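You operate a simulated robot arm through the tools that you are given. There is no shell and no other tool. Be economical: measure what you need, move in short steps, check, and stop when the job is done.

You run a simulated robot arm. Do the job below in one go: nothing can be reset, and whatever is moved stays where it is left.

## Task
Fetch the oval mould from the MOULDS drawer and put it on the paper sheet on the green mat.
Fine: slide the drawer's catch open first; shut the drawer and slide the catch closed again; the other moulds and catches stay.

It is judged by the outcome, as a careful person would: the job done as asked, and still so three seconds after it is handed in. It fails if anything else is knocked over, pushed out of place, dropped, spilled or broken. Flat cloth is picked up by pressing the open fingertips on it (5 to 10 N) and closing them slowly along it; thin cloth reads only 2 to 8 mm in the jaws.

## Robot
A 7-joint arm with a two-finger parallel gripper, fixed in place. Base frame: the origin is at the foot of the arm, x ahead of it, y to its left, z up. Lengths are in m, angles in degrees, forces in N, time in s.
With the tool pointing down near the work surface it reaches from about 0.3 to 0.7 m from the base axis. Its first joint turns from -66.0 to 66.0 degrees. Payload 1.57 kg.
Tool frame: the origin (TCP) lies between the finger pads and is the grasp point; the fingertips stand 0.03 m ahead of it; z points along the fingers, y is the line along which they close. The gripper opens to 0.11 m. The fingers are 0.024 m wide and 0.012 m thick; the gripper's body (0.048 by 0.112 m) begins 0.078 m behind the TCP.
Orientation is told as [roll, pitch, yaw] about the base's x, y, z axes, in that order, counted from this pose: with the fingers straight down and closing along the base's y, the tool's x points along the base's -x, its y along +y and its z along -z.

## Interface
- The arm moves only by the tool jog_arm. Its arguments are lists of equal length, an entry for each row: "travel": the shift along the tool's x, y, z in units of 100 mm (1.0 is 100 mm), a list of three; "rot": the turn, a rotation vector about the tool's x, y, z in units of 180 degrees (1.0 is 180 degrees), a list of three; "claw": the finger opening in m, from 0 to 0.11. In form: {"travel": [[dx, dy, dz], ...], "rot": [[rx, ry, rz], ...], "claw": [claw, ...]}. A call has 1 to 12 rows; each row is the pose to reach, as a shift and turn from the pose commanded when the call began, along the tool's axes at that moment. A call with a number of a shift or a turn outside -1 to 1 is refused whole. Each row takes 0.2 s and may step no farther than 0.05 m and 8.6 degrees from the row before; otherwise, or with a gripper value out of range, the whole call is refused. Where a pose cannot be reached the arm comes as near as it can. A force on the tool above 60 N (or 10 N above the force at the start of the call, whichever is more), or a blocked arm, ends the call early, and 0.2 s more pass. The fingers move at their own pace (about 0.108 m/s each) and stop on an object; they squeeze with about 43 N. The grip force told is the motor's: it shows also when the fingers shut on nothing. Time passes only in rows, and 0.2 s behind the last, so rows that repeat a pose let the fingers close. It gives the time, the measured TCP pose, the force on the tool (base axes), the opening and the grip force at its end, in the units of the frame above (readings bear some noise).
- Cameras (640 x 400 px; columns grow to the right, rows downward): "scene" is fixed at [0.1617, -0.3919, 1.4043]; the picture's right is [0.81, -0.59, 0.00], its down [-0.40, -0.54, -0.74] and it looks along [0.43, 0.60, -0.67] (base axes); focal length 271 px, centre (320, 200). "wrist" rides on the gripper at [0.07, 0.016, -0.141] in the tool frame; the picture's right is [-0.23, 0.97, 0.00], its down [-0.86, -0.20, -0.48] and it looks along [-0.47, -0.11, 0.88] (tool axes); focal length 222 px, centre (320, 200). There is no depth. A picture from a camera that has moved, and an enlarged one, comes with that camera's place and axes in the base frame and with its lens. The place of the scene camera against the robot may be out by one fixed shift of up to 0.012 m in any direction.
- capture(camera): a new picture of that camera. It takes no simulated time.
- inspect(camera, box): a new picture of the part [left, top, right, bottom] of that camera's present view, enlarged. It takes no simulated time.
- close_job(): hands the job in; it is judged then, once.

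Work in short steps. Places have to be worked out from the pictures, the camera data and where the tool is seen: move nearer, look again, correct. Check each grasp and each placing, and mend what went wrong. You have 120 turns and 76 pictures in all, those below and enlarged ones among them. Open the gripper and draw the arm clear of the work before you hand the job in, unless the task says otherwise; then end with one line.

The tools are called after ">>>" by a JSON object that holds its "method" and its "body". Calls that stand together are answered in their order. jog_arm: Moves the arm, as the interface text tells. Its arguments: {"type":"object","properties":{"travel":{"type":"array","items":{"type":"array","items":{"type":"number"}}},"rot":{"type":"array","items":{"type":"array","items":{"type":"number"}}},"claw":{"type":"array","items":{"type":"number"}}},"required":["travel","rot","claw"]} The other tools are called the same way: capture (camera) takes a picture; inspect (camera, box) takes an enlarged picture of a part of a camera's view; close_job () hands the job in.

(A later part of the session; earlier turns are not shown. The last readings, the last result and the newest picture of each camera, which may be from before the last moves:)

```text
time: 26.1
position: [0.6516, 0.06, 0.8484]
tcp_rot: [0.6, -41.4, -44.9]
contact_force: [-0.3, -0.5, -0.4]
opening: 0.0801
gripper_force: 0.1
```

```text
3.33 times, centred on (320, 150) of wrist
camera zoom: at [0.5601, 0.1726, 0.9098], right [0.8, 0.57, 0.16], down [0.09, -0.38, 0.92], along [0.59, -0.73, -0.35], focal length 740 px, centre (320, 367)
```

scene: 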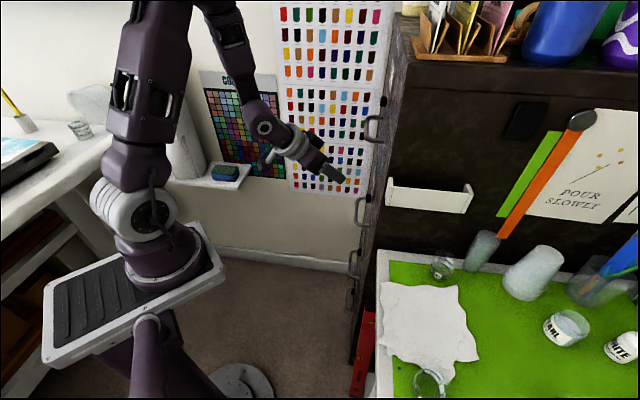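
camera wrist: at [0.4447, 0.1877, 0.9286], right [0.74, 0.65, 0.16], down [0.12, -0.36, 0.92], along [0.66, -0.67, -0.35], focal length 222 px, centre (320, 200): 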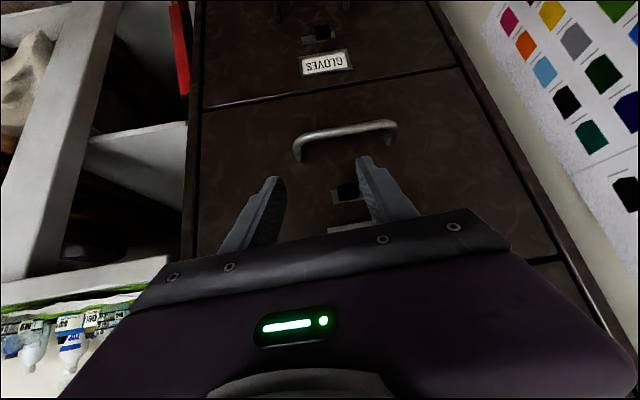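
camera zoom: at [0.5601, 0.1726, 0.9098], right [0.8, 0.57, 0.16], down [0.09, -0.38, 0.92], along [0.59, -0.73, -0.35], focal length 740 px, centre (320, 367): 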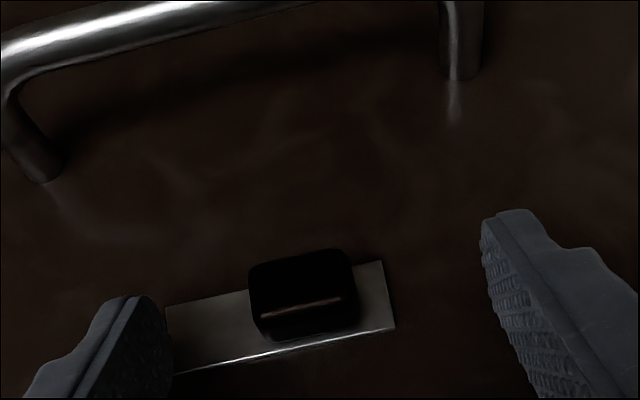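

The knob stays at the end stop: catch open. Next the bar: I back off 85 mm along the normal and roll the tool -90° about its axis so the fingers close in the vertical plane.

>>> {"method": "jog_arm", "body": {"travel": [[0.22, 0, -0.2], [0.44, 0, -0.4], [0.66, 0, -0.58]], "rot": [[0, 0, 0], [0, 0, 0], [0, 0, 0]], "claw": [0.06, 0.06, 0.06]}}

>>> {"method": "jog_arm", "body": {"travel": [[0, 0, 0], [0, 0, 0], [0, 0, 0], [0, 0, 0], [0, 0, 0], [0, 0, 0], [0, 0, 0], [0, 0, 0], [0, 0, 0], [0, 0, 0], [0, 0, 0]], "rot": [[0, 0, -0.0455], [0, 0, -0.091], [0, 0, -0.1365], [0, 0, -0.182], [0, 0, -0.2275], [0, 0, -0.273], [0, 0, -0.3185], [0, 0, -0.364], [0, 0, -0.4095], [0, 0, -0.455], [0, 0, -0.5]], "claw": [0.06, 0.06, 0.06, 0.06, 0.06, 0.06, 0.06, 0.06, 0.06, 0.06, 0.06]}}

>>> {"method": "capture", "body": {"camera": "wrist"}}

>>> {"method": "inspect", "body": {"camera": "scene", "box": [288, 150, 416, 230]}}

```text
time: 26.9
position: [0.5892, 0.1199, 0.8508]
tcp_rot: [0.6, -41.5, -44.9]
contact_force: [-0.7, 0.2, -0.3]
opening: 0.0599
gripper_force: 0.1
```

```text
time: 29.3
position: [0.5896, 0.1219, 0.8487]
tcp_rot: [-41.4, -0.5, 45.5]
contact_force: [-0.1, 0.4, -0.6]
opening: 0.0602
gripper_force: 0.1
```

```text
34 pictures are left
camera wrist: at [0.4656, 0.1448, 0.9452], right [-0.36, 0.68, -0.64], down [0.48, 0.73, 0.5], along [0.8, -0.13, -0.58], focal length 222 px, centre (320, 200)
```

wrist: 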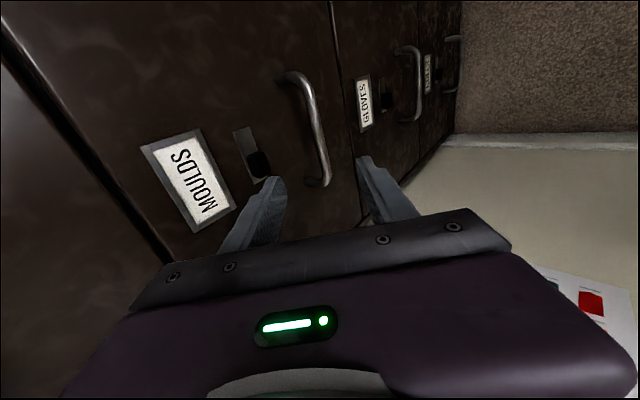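

```text
5.00 times, centred on (352, 190) of scene
camera zoom: at [0.1617, -0.3919, 1.4043], right [0.81, -0.59, 0.0], down [-0.4, -0.54, -0.74], along [0.43, 0.6, -0.67], focal length 1356 px, centre (160, 250)
```

zoom: 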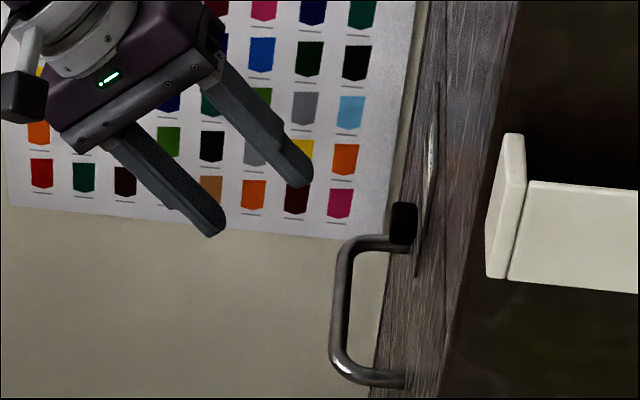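

Combining views: bar centre about (0.636, 0.057, 0.762), about 43 mm out of the face, and it lies on the tool axis ~0.117 m ahead. I advance 75 mm with the opening at 0.04 and check.

>>> {"method": "jog_arm", "body": {"travel": [[0, -0.01, 0.3], [0, -0.02, 0.55], [0, -0.02, 0.75]], "rot": [[0, 0, 0], [0, 0, 0], [0, 0, 0]], "claw": [0.05, 0.04, 0.04]}}

>>> {"method": "inspect", "body": {"camera": "scene", "box": [304, 170, 400, 230]}}

>>> {"method": "inspect", "body": {"camera": "wrist", "box": [224, 90, 416, 210]}}

```text
time: 30.1
position: [0.6264, 0.0847, 0.7944]
tcp_rot: [-41.4, -0.4, 45.5]
contact_force: [-0.3, 0.0, 0.6]
opening: 0.0398
gripper_force: 0.0
```

```text
6.67 times, centred on (352, 200) of scene
camera zoom: at [0.1617, -0.3919, 1.4043], right [0.81, -0.59, 0.0], down [-0.4, -0.54, -0.74], along [0.43, 0.6, -0.67], focal length 1808 px, centre (107, 200)
```

zoom: 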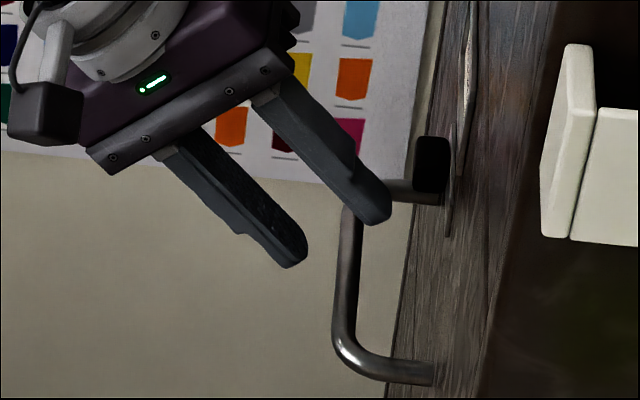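

```text
3.33 times, centred on (320, 150) of wrist
camera zoom: at [0.5021, 0.108, 0.8893], right [-0.36, 0.68, -0.64], down [0.48, 0.72, 0.5], along [0.8, -0.13, -0.58], focal length 740 px, centre (320, 367)
```

zoom: 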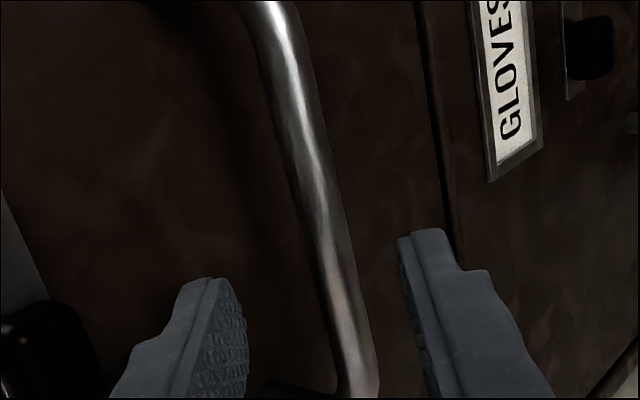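

The bar lies between the two finger lines as predicted. I advance the last 30 mm and then close on it.

>>> {"method": "jog_arm", "body": {"travel": [[0, 0, 0.15], [0, 0, 0.3], [0, 0, 0.3], [0, 0, 0.3], [0, 0, 0.3]], "rot": [[0, 0, 0], [0, 0, 0], [0, 0, 0], [0, 0, 0], [0, 0, 0]], "claw": [0.036, 0.036, 0.015, 0.0, 0.0]}}

>>> {"method": "inspect", "body": {"camera": "scene", "box": [304, 170, 400, 230]}}

```text
time: 31.3
position: [0.638, 0.0732, 0.7707]
tcp_rot: [-40.9, -0.4, 45.6]
contact_force: [-11.4, 10.8, -28.3]
opening: 0.0118
gripper_force: 29.2
```

```text
6.67 times, centred on (352, 200) of scene
camera zoom: at [0.162, -0.3916, 1.4043], right [0.81, -0.59, 0.0], down [-0.4, -0.54, -0.74], along [0.43, 0.6, -0.67], focal length 1808 px, centre (107, 200)
```

zoom: 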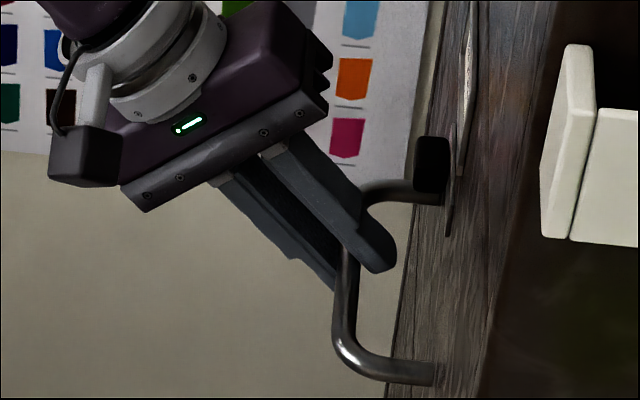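

The bar is gripped (opening 0.0118). I pull along the outward normal by 90 mm at slow steps, easing the command slightly downward.

>>> {"method": "jog_arm", "body": {"travel": [[0.0, 0.1, -0.05], [0, 0.25, -0.18], [0, 0.4, -0.31], [0, 0.55, -0.44], [0, 0.7, -0.58]], "rot": [[0, 0, 0], [0, 0, 0], [0, 0, 0], [0, 0, 0], [0, 0, 0]], "claw": [0.0, 0.0, 0.0, 0.0, 0.0]}}

>>> {"method": "capture", "body": {"camera": "scene"}}

```text
time: 32.5
position: [0.5758, 0.1364, 0.7709]
tcp_rot: [-41.5, -0.6, 45.5]
contact_force: [-8.3, -6.2, 30.7]
opening: 0.0119
gripper_force: 28.9
```

```text
29 pictures are left
```

scene: 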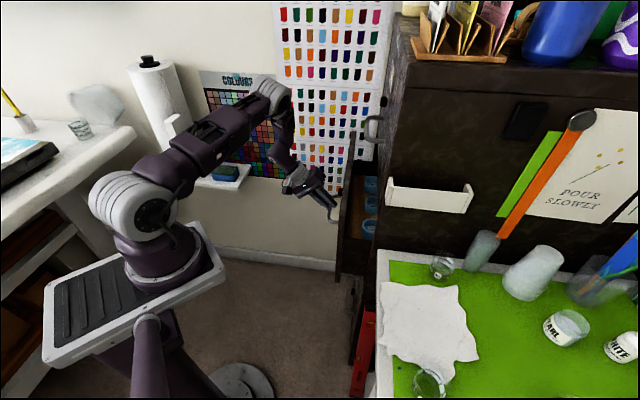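

The drawer slides out; blue moulds are visible. I pull another 95 mm, easing the command up a few mm.

>>> {"method": "jog_arm", "body": {"travel": [[0.0, 0.13, -0.17], [0, 0.28, -0.3], [0, 0.43, -0.43], [0, 0.57, -0.56], [0, 0.69, -0.66]], "rot": [[0, 0, 0], [0, 0, 0], [0, 0, 0], [0, 0, 0], [0, 0, 0]], "claw": [0.0, 0.0, 0.0, 0.0, 0.0]}}

>>> {"method": "inspect", "body": {"camera": "scene", "box": [256, 140, 416, 240]}}

```text
time: 33.7
position: [0.5061, 0.2037, 0.7736]
tcp_rot: [-41.1, -0.4, 45.6]
contact_force: [4.4, 8.6, -24.4]
opening: 0.0118
gripper_force: 29.0
```

```text
4.00 times, centred on (336, 190) of scene
camera zoom: at [0.1622, -0.3916, 1.4043], right [0.81, -0.59, 0.0], down [-0.4, -0.54, -0.74], along [0.43, 0.6, -0.67], focal length 1085 px, centre (256, 240)
```

zoom: 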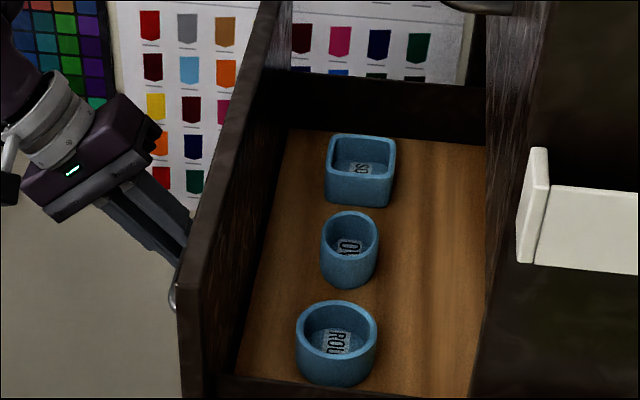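

The drawer is ~186 mm open with three blue moulds: square at the back, a narrower one in the middle, a round one nearest. I pull 30 mm more for clearance, then release.

>>> {"method": "jog_arm", "body": {"travel": [[0.0, 0.12, -0.06], [0, 0.25, -0.18], [0, 0.25, -0.18], [0, 0.25, -0.18]], "rot": [[0, 0, 0], [0, 0, 0], [0, 0, 0], [0, 0, 0]], "claw": [0.0, 0.0, 0.0, 0.036]}}

>>> {"method": "jog_arm", "body": {"travel": [[0, 0, 0], [0, 0, -0.25], [0, 0, -0.5], [0, 0, -0.8], [0, 0, -1.0]], "rot": [[0, 0, 0], [0, 0, 0], [0, 0, 0], [0, 0, 0], [0, 0, 0]], "claw": [0.036, 0.036, 0.036, 0.036, 0.036]}}

>>> {"method": "capture", "body": {"camera": "scene"}}

>>> {"method": "inspect", "body": {"camera": "scene", "box": [304, 150, 400, 250]}}

```text
time: 34.7
position: [0.4851, 0.2229, 0.7713]
tcp_rot: [-41.4, -0.4, 45.4]
contact_force: [0.0, 0.1, -0.6]
opening: 0.0359
gripper_force: 0.1
```

```text
time: 35.9
position: [0.4402, 0.2694, 0.8454]
tcp_rot: [-41.4, -0.4, 45.6]
contact_force: [-0.4, 0.4, -0.8]
opening: 0.0363
gripper_force: 0.1
```

```text
27 pictures are left
```

scene: 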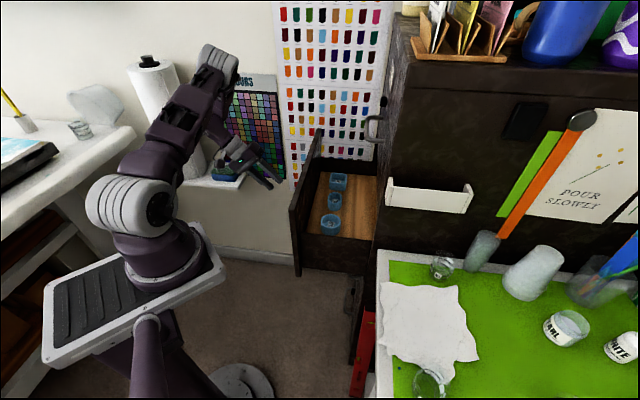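

```text
4.00 times, centred on (352, 200) of scene
camera zoom: at [0.1617, -0.3919, 1.4043], right [0.81, -0.59, 0.0], down [-0.4, -0.54, -0.74], along [0.43, 0.6, -0.67], focal length 1085 px, centre (192, 200)
```

zoom: 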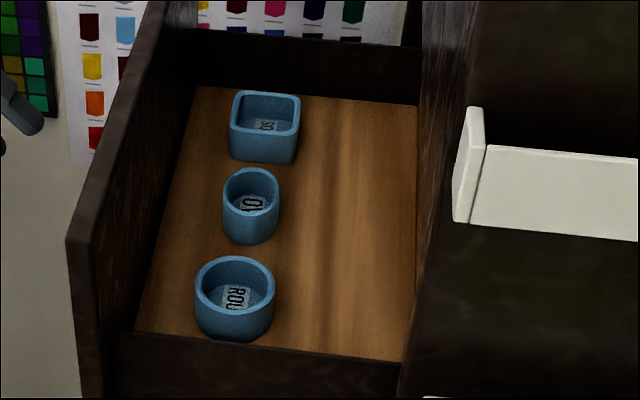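

The middle one is OVAL (ROUND nearer, SQUARE farther), long axis along d, so I'll grip it across n. First I raise the tool 130 mm, then turn it to point straight down.

>>> {"method": "jog_arm", "body": {"travel": [[0, -0.22, -0.25], [0, -0.44, -0.5], [0, -0.66, -0.75], [0, -0.86, -0.97]], "rot": [[0, 0, 0], [0, 0, 0], [0, 0, 0], [0, 0, 0]], "claw": [0.06, 0.08, 0.08, 0.08]}}

>>> {"method": "jog_arm", "body": {"travel": [[0, 0, 0], [0, 0, 0], [0, 0, 0], [0, 0, 0], [0, 0, 0]], "rot": [[-0.046, 0, 0], [-0.092, 0, 0], [-0.138, 0, 0], [-0.184, 0, 0], [-0.23, 0, 0]], "claw": [0.08, 0.08, 0.08, 0.08, 0.08]}}

```text
time: 36.9
position: [0.4387, 0.2668, 0.9789]
tcp_rot: [-41.4, -0.5, 45.5]
contact_force: [0.1, -0.1, 0.5]
opening: 0.0798
gripper_force: 0.0
```

```text
time: 38.1
position: [0.4387, 0.2683, 0.9767]
tcp_rot: [0.1, -0.5, 45.7]
contact_force: [0.2, -0.6, 0.3]
opening: 0.0801
gripper_force: 0.1
```

Tool now points down reachably. I move over the drawer along -n by 95 mm and look.

>>> {"method": "jog_arm", "body": {"travel": [[0, -0.32, 0], [0, -0.64, 0], [0, -0.95, 0]], "rot": [[0, 0, 0], [0, 0, 0], [0, 0, 0]], "claw": [0.08, 0.08, 0.08]}}

>>> {"method": "capture", "body": {"camera": "wrist"}}

```text
time: 38.9
position: [0.5058, 0.2027, 0.9749]
tcp_rot: [0.0, -0.5, 45.7]
contact_force: [0.5, -0.1, 0.3]
opening: 0.0799
gripper_force: 0.1
```

```text
25 pictures are left
camera wrist: at [0.4465, 0.1638, 1.116], right [-0.54, 0.84, 0.0], down [0.74, 0.47, 0.49], along [0.41, 0.26, -0.87], focal length 222 px, centre (320, 200)
```

wrist: 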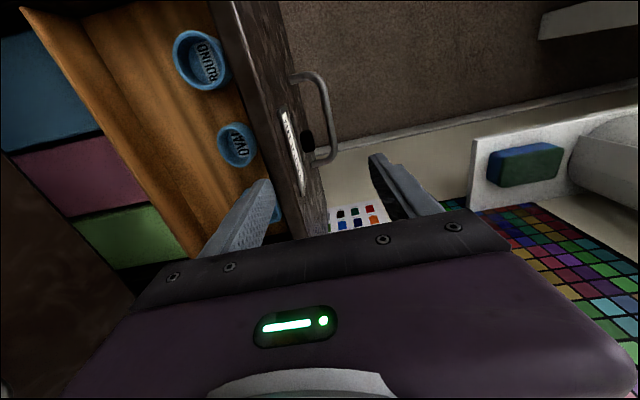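

Intersecting rays: oval centre about (0.580, 0.111), rim z≈0.81. I move over it (another -118 mm along n, slightly -d) at this height and look again.

>>> {"method": "jog_arm", "body": {"travel": [[0.04, -0.4, 0], [0.08, -0.8, 0], [0.12, -1.0, 0]], "rot": [[0, 0, 0], [0, 0, 0], [0, 0, 0]], "claw": [0.08, 0.08, 0.08]}}

>>> {"method": "jog_arm", "body": {"travel": [[0.0, -0.17, 0.15], [0, -0.17, 0.3], [0, -0.17, 0.45]], "rot": [[0, 0, 0], [0, 0, 0], [0, 0, 0]], "claw": [0.08, 0.08, 0.08]}}

>>> {"method": "capture", "body": {"camera": "wrist"}}

>>> {"method": "inspect", "body": {"camera": "scene", "box": [288, 140, 416, 220]}}

```text
time: 39.7
position: [0.5639, 0.1329, 0.9755]
tcp_rot: [0.0, -0.4, 45.4]
contact_force: [-0.2, 0.1, 0.6]
opening: 0.08
gripper_force: 0.0
out of reach, approached as far as the arm can: row 3
```

```text
time: 40.5
position: [0.5655, 0.119, 0.9688]
tcp_rot: [0.0, -0.4, 45.1]
contact_force: [0.2, -0.4, 0.5]
opening: 0.0799
gripper_force: 0.0
out of reach, approached as far as the arm can: row 1, 2, 3
```

```text
24 pictures are left
camera wrist: at [0.5044, 0.0805, 1.1091], right [-0.53, 0.85, 0.0], down [0.74, 0.46, 0.49], along [0.41, 0.26, -0.87], focal length 222 px, centre (320, 200)
```

wrist: 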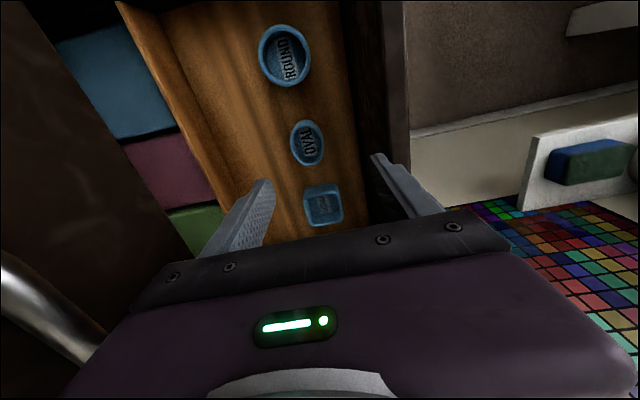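

```text
5.00 times, centred on (352, 180) of scene
camera zoom: at [0.1617, -0.3919, 1.4043], right [0.81, -0.59, 0.0], down [-0.4, -0.54, -0.74], along [0.43, 0.6, -0.67], focal length 1356 px, centre (160, 300)
```

zoom: 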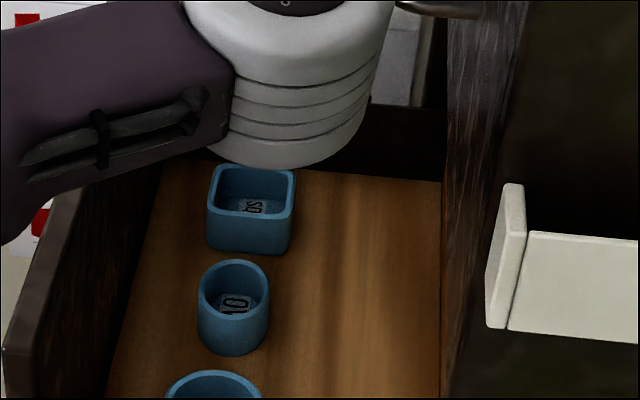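

The oval is at (0.580, 0.109), 17 mm further in -n, but the arm reports a limit. I look at the whole arm posture.

>>> {"method": "capture", "body": {"camera": "scene"}}

```text
22 pictures are left
```

scene: 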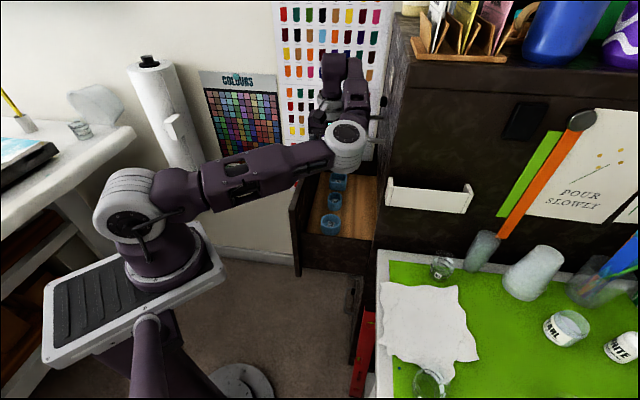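

The elbow has swung low to the right, an awkward posture. I test a pure 40 mm descent from here (tips stay above the moulds).

>>> {"method": "jog_arm", "body": {"travel": [[0, 0, 0.2], [0, 0, 0.4]], "rot": [[0, 0, 0], [0, 0, 0]], "claw": [0.08, 0.08]}}

```text
time: 41.1
position: [0.5657, 0.119, 0.9268]
tcp_rot: [0.0, -0.5, 45.6]
contact_force: [-0.6, -0.5, 0.0]
opening: 0.08
gripper_force: 0.1
```

Descent works. At this lower height I try the missing shift to the oval's centre.

>>> {"method": "jog_arm", "body": {"travel": [[-0.02, -0.09, 0.1], [-0.03, -0.17, 0.2]], "rot": [[0, 0, 0], [0, 0, 0]], "claw": [0.08, 0.08]}}

>>> {"method": "capture", "body": {"camera": "wrist"}}

```text
time: 41.7
position: [0.5657, 0.1193, 0.9277]
tcp_rot: [0.0, -0.5, 45.5]
contact_force: [-0.5, 0.0, 0.9]
opening: 0.0799
gripper_force: 0.1
out of reach, approached as far as the arm can: row 1, 2
```

```text
21 pictures are left
camera wrist: at [0.5054, 0.0806, 1.0681], right [-0.54, 0.84, 0.0], down [0.74, 0.47, 0.49], along [0.41, 0.26, -0.87], focal length 222 px, centre (320, 200)
```

wrist: 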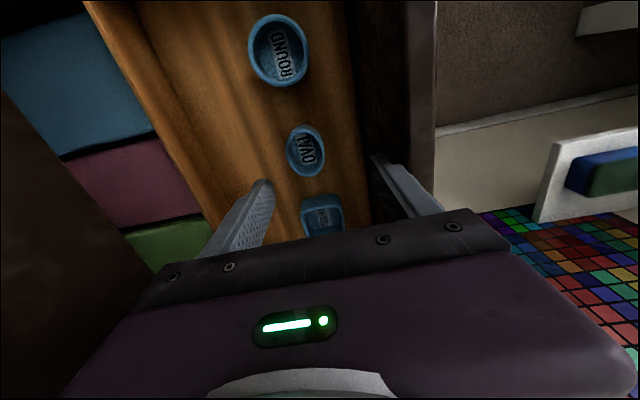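

Not moved at all. I try with an 8° tilt of the tool towards the cabinet, which asks less of the wrist.

>>> {"method": "jog_arm", "body": {"travel": [[0, 0, 0], [-0.02, -0.09, 0], [-0.03, -0.17, 0]], "rot": [[0.022, 0, 0], [0.044, 0, 0], [0.044, 0, 0]], "claw": [0.08, 0.08, 0.08]}}

```text
time: 42.5
position: [0.5789, 0.11, 0.9267]
tcp_rot: [-8.0, -0.4, 45.5]
contact_force: [0.6, 0.2, 0.1]
opening: 0.0801
gripper_force: 0.1
```

Reached (0.579, 0.110, 0.927). I descend 85 mm vertically with the fingers open 0.08 and check alignment.

>>> {"method": "jog_arm", "body": {"travel": [[0, 0.04, 0.3], [0, 0.08, 0.6], [0, 0.118, 0.84]], "rot": [[0, 0, 0], [0, 0, 0], [0, 0, 0]], "claw": [0.08, 0.08, 0.08]}}

>>> {"method": "capture", "body": {"camera": "wrist"}}

>>> {"method": "inspect", "body": {"camera": "scene", "box": [288, 140, 416, 220]}}

```text
time: 43.3
position: [0.5779, 0.1108, 0.8415]
tcp_rot: [-8.0, -0.5, 45.5]
contact_force: [-0.8, 0.1, 0.8]
opening: 0.08
gripper_force: 0.0
```

```text
20 pictures are left
camera wrist: at [0.5046, 0.0862, 0.9792], right [-0.53, 0.84, -0.13], down [0.69, 0.52, 0.51], along [0.5, 0.18, -0.85], focal length 222 px, centre (320, 200)
```

wrist: 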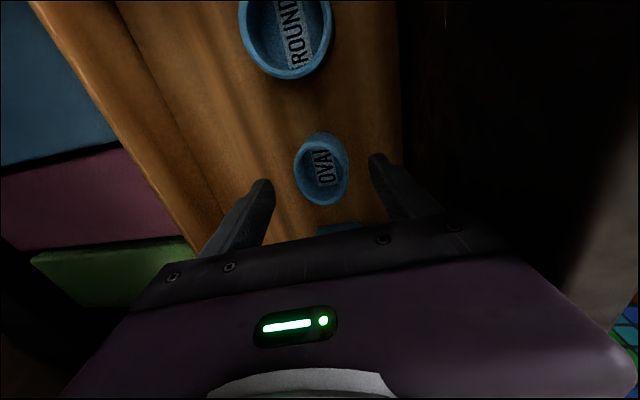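

```text
5.00 times, centred on (352, 180) of scene
camera zoom: at [0.1617, -0.3919, 1.4043], right [0.81, -0.59, 0.0], down [-0.4, -0.54, -0.74], along [0.43, 0.6, -0.67], focal length 1356 px, centre (160, 300)
```

zoom: 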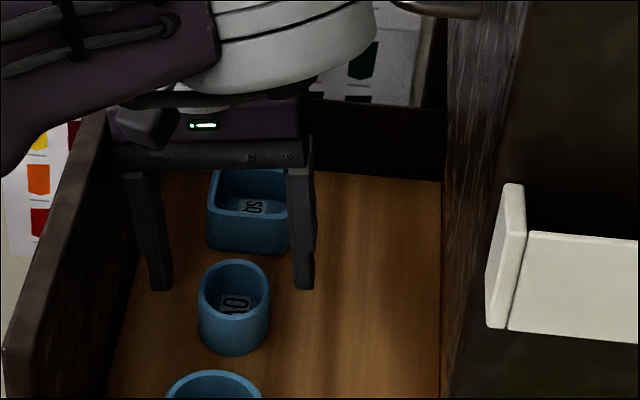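

Aligned within ~3 mm. I descend another 26 mm in small steps with a 3 mm correction, watching for floor contact.

>>> {"method": "jog_arm", "body": {"travel": [[0.03, 0.01, 0.1], [0.03, 0.025, 0.18], [0.03, 0.035, 0.26]], "rot": [[0, 0, 0], [0, 0, 0], [0, 0, 0]], "claw": [0.08, 0.08, 0.08]}}

>>> {"method": "inspect", "body": {"camera": "scene", "box": [304, 160, 384, 210]}}

```text
time: 44.1
position: [0.5775, 0.1079, 0.8149]
tcp_rot: [-7.9, -0.5, 45.5]
contact_force: [1.2, -0.1, 0.3]
opening: 0.0799
gripper_force: 0.1
```

```text
8.00 times, centred on (344, 185) of scene
camera zoom: at [0.1617, -0.3919, 1.4043], right [0.81, -0.59, 0.0], down [-0.4, -0.54, -0.74], along [0.43, 0.6, -0.67], focal length 2169 px, centre (128, 320)
```

zoom: 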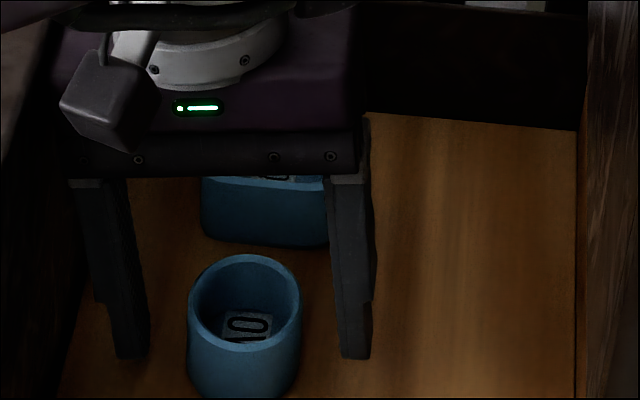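

Fingers flank the oval, with its height ~43 mm there is room. I lower 10 mm more and close gradually.

>>> {"method": "jog_arm", "body": {"travel": [[0, 0.007, 0.05], [0, 0.014, 0.1], [0, 0.014, 0.1], [0, 0.014, 0.1], [0, 0.014, 0.1]], "rot": [[0, 0, 0], [0, 0, 0], [0, 0, 0], [0, 0, 0], [0, 0, 0]], "claw": [0.08, 0.08, 0.065, 0.055, 0.05]}}

>>> {"method": "jog_arm", "body": {"travel": [[0, 0, 0], [0, 0, 0], [0, 0, 0]], "rot": [[0, 0, 0], [0, 0, 0], [0, 0, 0]], "claw": [0.045, 0.035, 0.03]}}

```text
time: 44.8
position: [0.5769, 0.1089, 0.8102]
tcp_rot: [-7.6, -0.5, 45.1]
contact_force: [-7.8, -6.8, 16.1]
opening: 0.0762
gripper_force: 6.4
stopped in row 3: the force on the tool passed its limit (the readings are from after the stop); the commanded pose is now the measured one
```

```text
time: 45.5
position: [0.577, 0.1086, 0.8081]
tcp_rot: [-7.6, -0.6, 45.3]
contact_force: [1.5, 0.9, -0.2]
opening: 0.0483
gripper_force: 42.9
```

Light contact on the drawer floor, and the fingers have now closed on something 48 mm wide. I check the view before lifting.

>>> {"method": "inspect", "body": {"camera": "scene", "box": [288, 150, 400, 240]}}

```text
4.44 times, centred on (344, 195) of scene
camera zoom: at [0.1617, -0.3919, 1.4043], right [0.81, -0.59, 0.0], down [-0.4, -0.54, -0.74], along [0.43, 0.6, -0.67], focal length 1205 px, centre (213, 222)
```

zoom: 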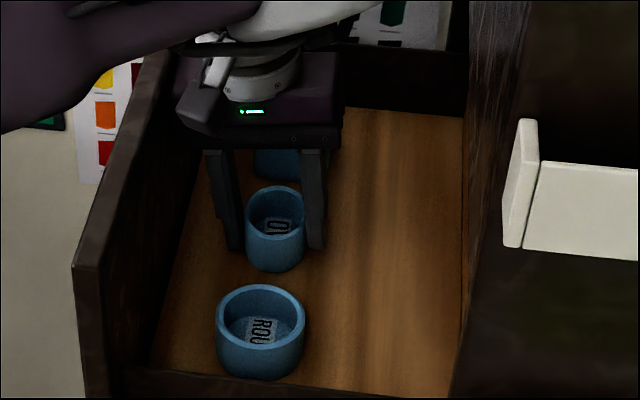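

The grip looks centred. I lift straight up 110 mm and check.

>>> {"method": "jog_arm", "body": {"travel": [[0, -0.03, -0.2], [0, -0.07, -0.5], [0, -0.11, -0.8], [0, -0.14, -1.0]], "rot": [[0, 0, 0], [0, 0, 0], [0, 0, 0], [0, 0, 0]], "claw": [0.03, 0.03, 0.03, 0.03]}}

>>> {"method": "capture", "body": {"camera": "scene"}}

```text
time: 46.5
position: [0.5772, 0.1074, 0.9079]
tcp_rot: [-7.8, -0.5, 45.3]
contact_force: [-0.4, -0.4, -0.1]
opening: 0.0456
gripper_force: 43.3
```

```text
16 pictures are left
```

scene: 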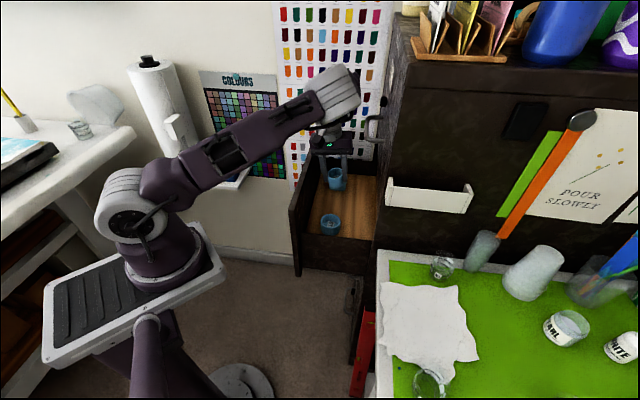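

The oval is held. The paper centre is at about (0.51, -0.32, 0.775). I raise 80 mm first, then move out and to the right, staying in front of the cabinet corner.

>>> {"method": "jog_arm", "body": {"travel": [[0, -0.03, -0.4], [0, -0.06, -0.79], [0.3, 0.1, -0.83], [0.6, 0.4, -0.87], [0.9, 0.65, -0.9]], "rot": [[0, 0, 0], [0, 0, 0], [0, 0, 0], [0, 0, 0], [0, 0, 0]], "claw": [0.03, 0.03, 0.03, 0.03, 0.03]}}

```text
time: 47.8
position: [0.4586, 0.0966, 0.9887]
tcp_rot: [-7.8, -0.5, 45.2]
contact_force: [-0.2, -0.4, 0.2]
opening: 0.046
gripper_force: 43.1
```

Following well. Next leg: about (-0.05, -0.085), turning the tool yaw by -20° with the arm.

>>> {"method": "jog_arm", "body": {"travel": [[0.32, -0.08, 0.01], [0.64, -0.16, 0.02], [0.957, -0.243, 0.034]], "rot": [[0, 0.005, 0.037], [0, 0.01, 0.074], [0, 0.0154, 0.11]], "claw": [0.03, 0.03, 0.03]}}

```text
time: 48.5
position: [0.4105, 0.0098, 0.9871]
tcp_rot: [-7.5, -0.4, 25.2]
contact_force: [-0.4, -0.7, -0.9]
opening: 0.046
gripper_force: 42.7
```

Next leg: -0.1 m in y with another -20° of yaw.

>>> {"method": "jog_arm", "body": {"travel": [[0.14, -0.3, 0.04], [0.28, -0.6, 0.08], [0.426, -0.896, 0.126]], "rot": [[0, 0.005, 0.037], [0, 0.01, 0.074], [0, 0.0154, 0.11]], "claw": [0.03, 0.03, 0.03]}}

>>> {"method": "capture", "body": {"camera": "scene"}}

```text
time: 49.4
position: [0.4098, -0.0887, 0.9883]
tcp_rot: [-7.4, -0.3, 5.2]
contact_force: [-0.6, -0.3, -0.6]
opening: 0.0458
gripper_force: 43.0
```

```text
15 pictures are left
```

scene: 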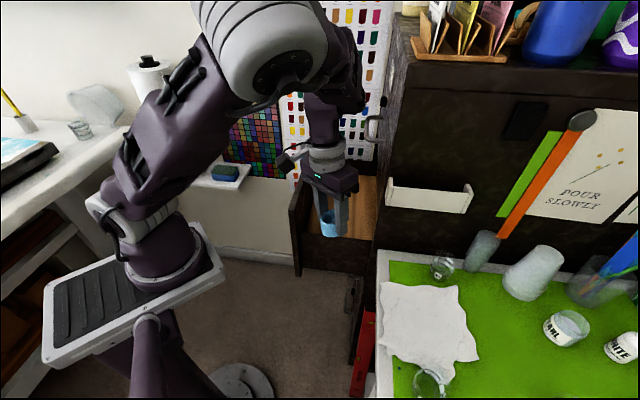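

Continue to about (0.43, -0.19) with another -15° of yaw.

>>> {"method": "jog_arm", "body": {"travel": [[-0.04, -0.33, 0.05], [-0.08, -0.67, 0.09], [-0.11, -1.0, 0.141]], "rot": [[0, 0.004, 0.028], [0, 0.008, 0.055], [0, 0.0116, 0.0825]], "claw": [0.03, 0.03, 0.03]}}

```text
time: 50.1
position: [0.4317, -0.1878, 0.9843]
tcp_rot: [-7.4, -0.2, -9.7]
contact_force: [0.1, -0.1, -0.5]
opening: 0.0458
gripper_force: 42.5
```

Next to about (0.50, -0.27), then a wrist picture of the paper.

>>> {"method": "jog_arm", "body": {"travel": [[-0.27, -0.22, 0.03], [-0.55, -0.44, 0.06], [-0.824, -0.664, 0.093]], "rot": [[0, 0, 0], [0, 0, 0], [0, 0, 0]], "claw": [0.03, 0.03, 0.03]}}

>>> {"method": "capture", "body": {"camera": "wrist"}}

```text
time: 50.7
position: [0.4545, -0.2181, 0.9849]
tcp_rot: [-7.0, 1.6, -8.3]
contact_force: [-38.4, 12.8, 17.9]
opening: 0.0459
gripper_force: 43.0
stopped in row 2: the force on the tool passed its limit (the readings are from after the stop); the commanded pose is now the measured one
```

```text
14 pictures are left
camera wrist: at [0.3958, -0.1758, 1.126], right [0.36, 0.92, -0.13], down [0.84, -0.26, 0.47], along [0.41, -0.28, -0.87], focal length 222 px, centre (320, 200)
```

wrist: 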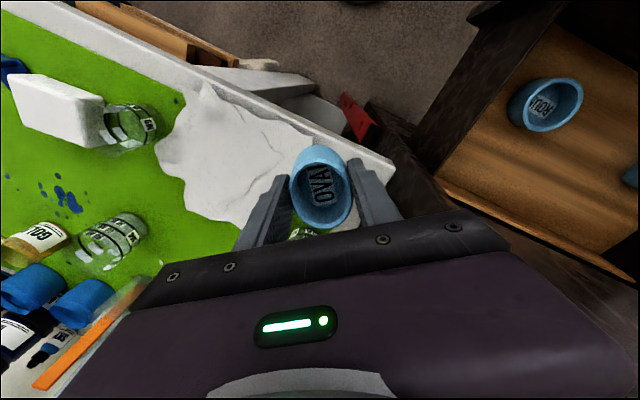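

Something was touched (about 40 N, mainly pushing the tool out along +n). I look at the scene before moving on.

>>> {"method": "capture", "body": {"camera": "scene"}}

```text
13 pictures are left
```

scene: 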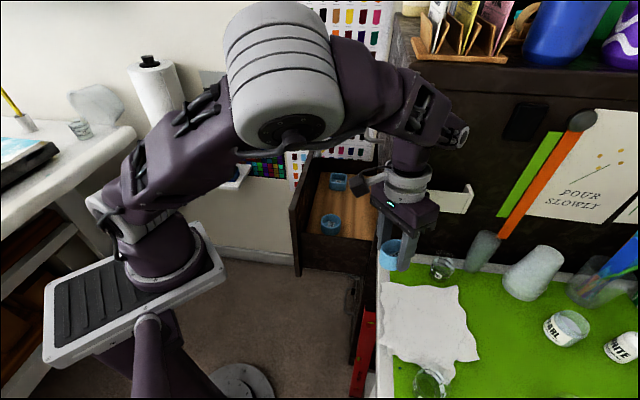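

Most likely the gripper's front corner touched the white holder on the cabinet's side. I back off towards -x, then go -y before moving forward again, and undo the small tilt.

>>> {"method": "jog_arm", "body": {"travel": [[0.15, 0, 0], [0.3, -0.04, 0], [0.25, -0.3, 0.04], [0.2, -0.6, 0.08], [0.167, -0.925, 0.13]], "rot": [[0, 0, 0], [0.003, -0.009, 0], [0.003, -0.009, 0], [0.003, -0.009, 0], [0.003, -0.009, 0]], "claw": [0.03, 0.03, 0.03, 0.03, 0.03]}}

>>> {"method": "capture", "body": {"camera": "wrist"}}

```text
time: 51.9
position: [0.4499, -0.2633, 0.9594]
tcp_rot: [-8.2, -0.3, -8.7]
contact_force: [0.1, -0.4, -0.6]
opening: 0.0457
gripper_force: 43.2
out of reach, approached as far as the arm can: row 3, 4, 5
```

```text
12 pictures are left
camera wrist: at [0.3871, -0.2156, 1.097], right [0.37, 0.92, -0.14], down [0.82, -0.26, 0.51], along [0.43, -0.3, -0.85], focal length 222 px, centre (320, 200)
```

wrist: 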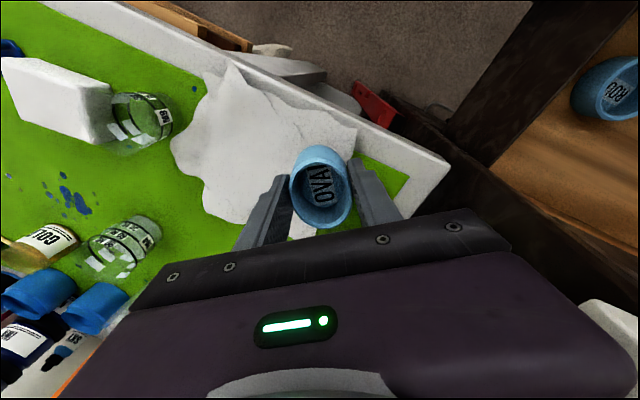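

I'm at (0.450, -0.263, 0.959), free of contact. I check the paper and mould in the scene view.

>>> {"method": "inspect", "body": {"camera": "scene", "box": [320, 150, 640, 400]}}

```text
1.60 times, centred on (480, 275) of scene
camera zoom: at [0.1617, -0.3919, 1.4043], right [0.81, -0.59, 0.0], down [-0.4, -0.54, -0.74], along [0.43, 0.6, -0.67], focal length 434 px, centre (64, 80)
```

zoom: 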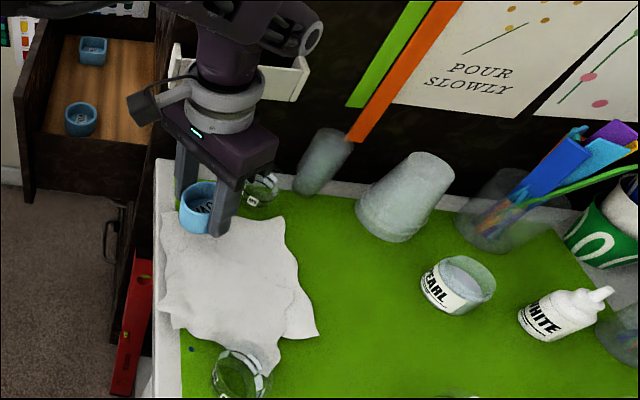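

Triangulating the blue dot and glass from both cameras puts the mat at z≈0.89 (the 0.773 level is the drawer floor), so the paper centre is about (0.448, -0.320) and the mould's base is ~3 cm above it. I turn yaw -15° in step with the arm and shift -30 mm in y, keeping height.

>>> {"method": "jog_arm", "body": {"travel": [[-0.01, -0.1, 0.0], [-0.03, -0.2, 0.01], [-0.045, -0.293, 0.01]], "rot": [[0, 0.004, 0.0275], [0, 0.008, 0.055], [0, 0.0116, 0.0825]], "claw": [0.03, 0.03, 0.03]}}

```text
time: 52.7
position: [0.4496, -0.292, 0.9634]
tcp_rot: [-7.5, -0.2, -23.4]
contact_force: [-0.3, 0.5, -0.1]
opening: 0.0456
gripper_force: 43.1
```

That worked. Another -28 mm in y with -8° yaw, then check both views.

>>> {"method": "jog_arm", "body": {"travel": [[-0.055, -0.127, 0.018], [-0.111, -0.254, 0.036]], "rot": [[0, 0.003, 0.022], [0, 0.0062, 0.044]], "claw": [0.03, 0.03]}}

>>> {"method": "inspect", "body": {"camera": "scene", "box": [352, 230, 512, 400]}}

>>> {"method": "capture", "body": {"camera": "wrist"}}

```text
time: 53.3
position: [0.451, -0.3195, 0.9626]
tcp_rot: [-7.5, -0.1, -31.5]
contact_force: [0.2, -0.5, 0.1]
opening: 0.0461
gripper_force: 43.3
```

```text
2.35 times, centred on (432, 315) of scene
camera zoom: at [0.1617, -0.3919, 1.4043], right [0.81, -0.59, 0.0], down [-0.4, -0.54, -0.74], along [0.43, 0.6, -0.67], focal length 638 px, centre (56, -71)
```

zoom: 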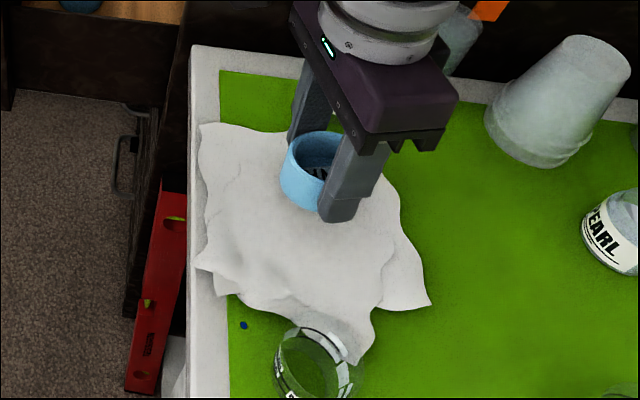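

```text
9 pictures are left
camera wrist: at [0.4103, -0.2537, 1.1018], right [0.7, 0.7, -0.13], down [0.66, -0.56, 0.5], along [0.28, -0.43, -0.86], focal length 222 px, centre (320, 200)
```

wrist: 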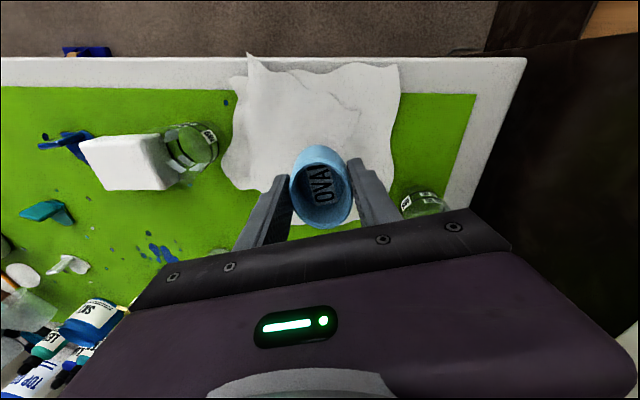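

The mould is above the paper near its middle. I nudge ~12 mm toward the sheet centre and lower 26 mm, then continue in small steps until touch.

>>> {"method": "jog_arm", "body": {"travel": [[0.076, -0.104, 0.015], [0.076, -0.09, 0.115], [0.076, -0.068, 0.272]], "rot": [[0, 0, 0], [0, 0, 0], [0, 0, 0]], "claw": [0.03, 0.03, 0.03]}}

>>> {"method": "jog_arm", "body": {"travel": [[0, 0.004, 0.03], [0, 0.008, 0.06], [0, 0.012, 0.09], [0, 0.016, 0.12]], "rot": [[0, 0, 0], [0, 0, 0], [0, 0, 0], [0, 0, 0]], "claw": [0.03, 0.03, 0.03, 0.03]}}

```text
time: 54.1
position: [0.4388, -0.3246, 0.9354]
tcp_rot: [-7.5, -0.1, -31.4]
contact_force: [-0.1, 0.2, -0.3]
opening: 0.0457
gripper_force: 43.1
```

```text
time: 55.0
position: [0.4396, -0.3265, 0.9292]
tcp_rot: [-7.6, -0.6, -31.5]
contact_force: [-3.3, 1.3, 12.3]
opening: 0.0459
gripper_force: 42.8
stopped in row 4: the force on the tool passed its limit (the readings are from after the stop); the commanded pose is now the measured one
```

Contact with the sheet at TCP z 0.929 (12 N up). I open the fingers moderately and look.

>>> {"method": "jog_arm", "body": {"travel": [[0, 0, 0], [0, 0, 0], [0, 0, 0]], "rot": [[0, 0, 0], [0, 0, 0], [0, 0, 0]], "claw": [0.05, 0.06, 0.07]}}

>>> {"method": "inspect", "body": {"camera": "scene", "box": [352, 230, 512, 400]}}

```text
time: 55.9
position: [0.4384, -0.3276, 0.9302]
tcp_rot: [-7.7, -0.6, -31.4]
contact_force: [-10.6, -15.0, 27.4]
opening: 0.0507
gripper_force: 0.0
```

```text
2.35 times, centred on (432, 315) of scene
camera zoom: at [0.161, -0.392, 1.4043], right [0.81, -0.59, 0.0], down [-0.39, -0.54, -0.74], along [0.43, 0.6, -0.67], focal length 638 px, centre (56, -71)
```

zoom: 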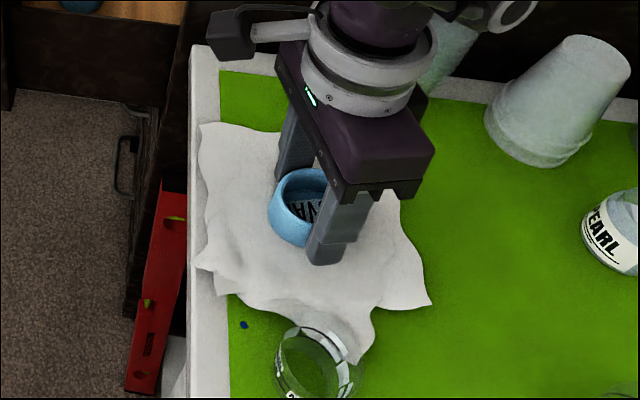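

A fingertip is pressing on the sheet (27 N), hindering the opening; I raise 4 mm then continue opening slowly.

>>> {"method": "jog_arm", "body": {"travel": [[0, -0.003, -0.02], [0, -0.006, -0.04], [0, -0.007, -0.05], [0, -0.007, -0.05]], "rot": [[0, 0, 0], [0, 0, 0], [0, 0, 0], [0, 0, 0]], "claw": [0.052, 0.055, 0.062, 0.07]}}

>>> {"method": "inspect", "body": {"camera": "scene", "box": [352, 230, 512, 400]}}

```text
time: 56.9
position: [0.4414, -0.3259, 0.934]
tcp_rot: [-7.7, -0.5, -31.4]
contact_force: [1.2, 1.0, -0.3]
opening: 0.07
gripper_force: 0.1
```

```text
2.35 times, centred on (432, 315) of scene
camera zoom: at [0.1617, -0.3919, 1.4043], right [0.81, -0.59, 0.0], down [-0.4, -0.54, -0.74], along [0.43, 0.6, -0.67], focal length 638 px, centre (56, -71)
```

zoom: 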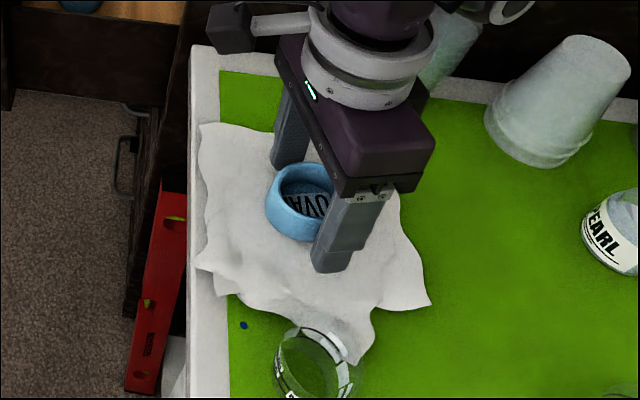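

The oval stands flat and free on the paper. I lift straight up 100 mm.

>>> {"method": "jog_arm", "body": {"travel": [[0, -0.03, -0.2], [0, -0.06, -0.45], [0, -0.1, -0.75], [0, -0.139, -0.99]], "rot": [[0, 0, 0], [0, 0, 0], [0, 0, 0], [0, 0, 0]], "claw": [0.07, 0.07, 0.07, 0.07]}}

```text
time: 57.9
position: [0.444, -0.3245, 1.0331]
tcp_rot: [-7.7, -0.5, -31.5]
contact_force: [-0.2, 1.0, -0.6]
opening: 0.07
gripper_force: 0.1
out of reach, approached as far as the arm can: row 4
```

Next I retrace: back and left by (-0.05, +0.06) with yaw +20°.

>>> {"method": "jog_arm", "body": {"travel": [[0.25, 0.08, 0.0], [0.5, 0.16, 0.0], [0.74, 0.249, 0.0]], "rot": [[0, -0.005, -0.037], [0, -0.01, -0.074], [0, -0.0154, -0.11]], "claw": [0.05, 0.04, 0.03]}}

```text
time: 58.6
position: [0.4203, -0.2283, 1.0017]
tcp_rot: [-8.5, -0.6, -11.6]
contact_force: [-0.6, 1.2, 0.6]
opening: 0.0301
gripper_force: 0.1
out of reach, approached as far as the arm can: row 1, 2, 3
```

Continue: +0.1 m in y with yaw +17°.

>>> {"method": "jog_arm", "body": {"travel": [[0.08, 0.32, -0.04], [0.17, 0.64, -0.08], [0.25, 0.96, -0.12]], "rot": [[0, -0.0045, -0.032], [0, -0.009, -0.064], [0, -0.013, -0.095]], "claw": [0.03, 0.03, 0.03]}}

```text
time: 59.5
position: [0.4168, -0.1272, 0.9994]
tcp_rot: [-8.0, -0.6, 5.8]
contact_force: [0.8, 0.4, 0.2]
opening: 0.03
gripper_force: 0.2
```

Next leg the same way.

>>> {"method": "jog_arm", "body": {"travel": [[0, 0.33, -0.045], [0, 0.66, -0.09], [0, 0.99, -0.139]], "rot": [[0, -0.005, -0.037], [0, -0.01, -0.074], [0, -0.0154, -0.11]], "claw": [0.03, 0.03, 0.03]}}

```text
time: 60.2
position: [0.4065, -0.0283, 0.9999]
tcp_rot: [-8.1, -0.5, 25.9]
contact_force: [-0.3, -0.3, 0.6]
opening: 0.0301
gripper_force: 0.0
```

Next leg: +0.1 m in y with yaw +19°.

>>> {"method": "jog_arm", "body": {"travel": [[-0.14, 0.3, -0.04], [-0.29, 0.6, -0.08], [-0.437, 0.89, -0.125]], "rot": [[0, -0.005, -0.036], [0, -0.01, -0.072], [0, -0.0152, -0.108]], "claw": [0.03, 0.03, 0.03]}}

```text
time: 61.0
position: [0.4068, 0.0707, 0.9972]
tcp_rot: [-8.4, -0.4, 45.6]
contact_force: [0.4, 0.1, -0.7]
opening: 0.0298
gripper_force: 0.1
```

Now over to the pose in front of the drawer: two legs of +80 mm along d and +58 mm along n.

>>> {"method": "jog_arm", "body": {"travel": [[-0.27, 0.19, -0.03], [-0.54, 0.38, -0.05], [-0.8, 0.574, -0.08]], "rot": [[0, 0, 0], [0, 0, 0], [0, 0, 0]], "claw": [0.03, 0.03, 0.03]}}

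>>> {"method": "jog_arm", "body": {"travel": [[-0.27, 0.19, -0.03], [-0.54, 0.38, -0.05], [-0.8, 0.574, -0.08]], "rot": [[0, 0, 0], [0, 0, 0], [0, 0, 0]], "claw": [0.03, 0.03, 0.03]}}

```text
time: 61.9
position: [0.4219, 0.1714, 0.9996]
tcp_rot: [-8.3, -0.4, 45.5]
contact_force: [-0.3, -0.4, 0.7]
opening: 0.03
gripper_force: 0.1
```

```text
time: 62.6
position: [0.4354, 0.2684, 1.0011]
tcp_rot: [-8.3, -0.4, 45.4]
contact_force: [-0.2, -1.1, 0.6]
opening: 0.03
gripper_force: 0.0
```

On place. I roll to -41° for the bar grip pose.

>>> {"method": "jog_arm", "body": {"travel": [[0, 0, 0], [0, 0, 0], [0, 0, 0], [0, 0, 0]], "rot": [[0.046, 0, 0], [0.092, 0, 0], [0.138, 0, 0], [0.184, 0, 0]], "claw": [0.036, 0.036, 0.036, 0.036]}}

```text
time: 63.6
position: [0.4348, 0.2678, 0.9991]
tcp_rot: [-41.6, -0.5, 45.5]
contact_force: [0.4, -0.3, -0.2]
opening: 0.0358
gripper_force: 0.2
```

Lower 154 mm to the known pre-grip pose (0.440, 0.269, 0.845).

>>> {"method": "jog_arm", "body": {"travel": [[-0.01, 0.17, 0.19], [-0.02, 0.34, 0.385], [-0.025, 0.5, 0.58]], "rot": [[0, 0, 0], [0, 0, 0], [0, 0, 0]], "claw": [0.036, 0.036, 0.036]}}

>>> {"method": "jog_arm", "body": {"travel": [[-0.01, 0.17, 0.19], [-0.02, 0.34, 0.385], [-0.025, 0.5, 0.58]], "rot": [[0, 0, 0], [0, 0, 0], [0, 0, 0]], "claw": [0.036, 0.036, 0.036]}}

```text
time: 64.5
position: [0.4382, 0.2679, 0.9237]
tcp_rot: [-41.5, -0.5, 45.5]
contact_force: [-0.3, -0.1, 1.0]
opening: 0.0358
gripper_force: 0.0
```

```text
time: 65.2
position: [0.4401, 0.2715, 0.847]
tcp_rot: [-41.6, -0.5, 45.5]
contact_force: [-0.6, -0.3, -0.3]
opening: 0.0358
gripper_force: 0.1
```

Within 2 mm of the known approach. I advance 100 mm along the tool axis onto the bar and close.

>>> {"method": "jog_arm", "body": {"travel": [[0, 0, 0.3], [0, 0, 0.6], [0, 0, 0.85], [0, 0, 1.0], [0, 0, 1.0], [0, 0, 1.0], [0, 0, 1.0]], "rot": [[0, 0, 0], [0, 0, 0], [0, 0, 0], [0, 0, 0], [0, 0, 0], [0, 0, 0], [0, 0, 0]], "claw": [0.036, 0.036, 0.036, 0.036, 0.02, 0.0, 0.0]}}

```text
time: 66.8
position: [0.4877, 0.224, 0.7697]
tcp_rot: [-41.6, -0.5, 45.5]
contact_force: [1.8, -2.7, 15.5]
opening: 0.0117
gripper_force: 29.3
```

Bar gripped. I push the drawer in by 100 mm.

>>> {"method": "jog_arm", "body": {"travel": [[0, -0.2, 0.15], [0, -0.39, 0.31], [0, -0.57, 0.47], [0, -0.76, 0.64]], "rot": [[0, 0, 0], [0, 0, 0], [0, 0, 0], [0, 0, 0]], "claw": [0, 0, 0, 0]}}

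>>> {"method": "jog_arm", "body": {"travel": [[0, -0.19, 0.16], [0, -0.37, 0.33], [0, -0.56, 0.5], [0, -0.75, 0.66]], "rot": [[0, 0, 0], [0, 0, 0], [0, 0, 0], [0, 0, 0]], "claw": [0, 0, 0, 0]}}

```text
time: 67.8
position: [0.5591, 0.1543, 0.7743]
tcp_rot: [-41.4, -0.3, 45.4]
contact_force: [0.4, -2.8, -30.7]
opening: 0.0116
gripper_force: 29.0
```

```text
time: 68.8
position: [0.6292, 0.084, 0.7738]
tcp_rot: [-41.6, -0.3, 45.4]
contact_force: [-12.5, -17.0, -18.9]
opening: 0.0117
gripper_force: 29.0
```

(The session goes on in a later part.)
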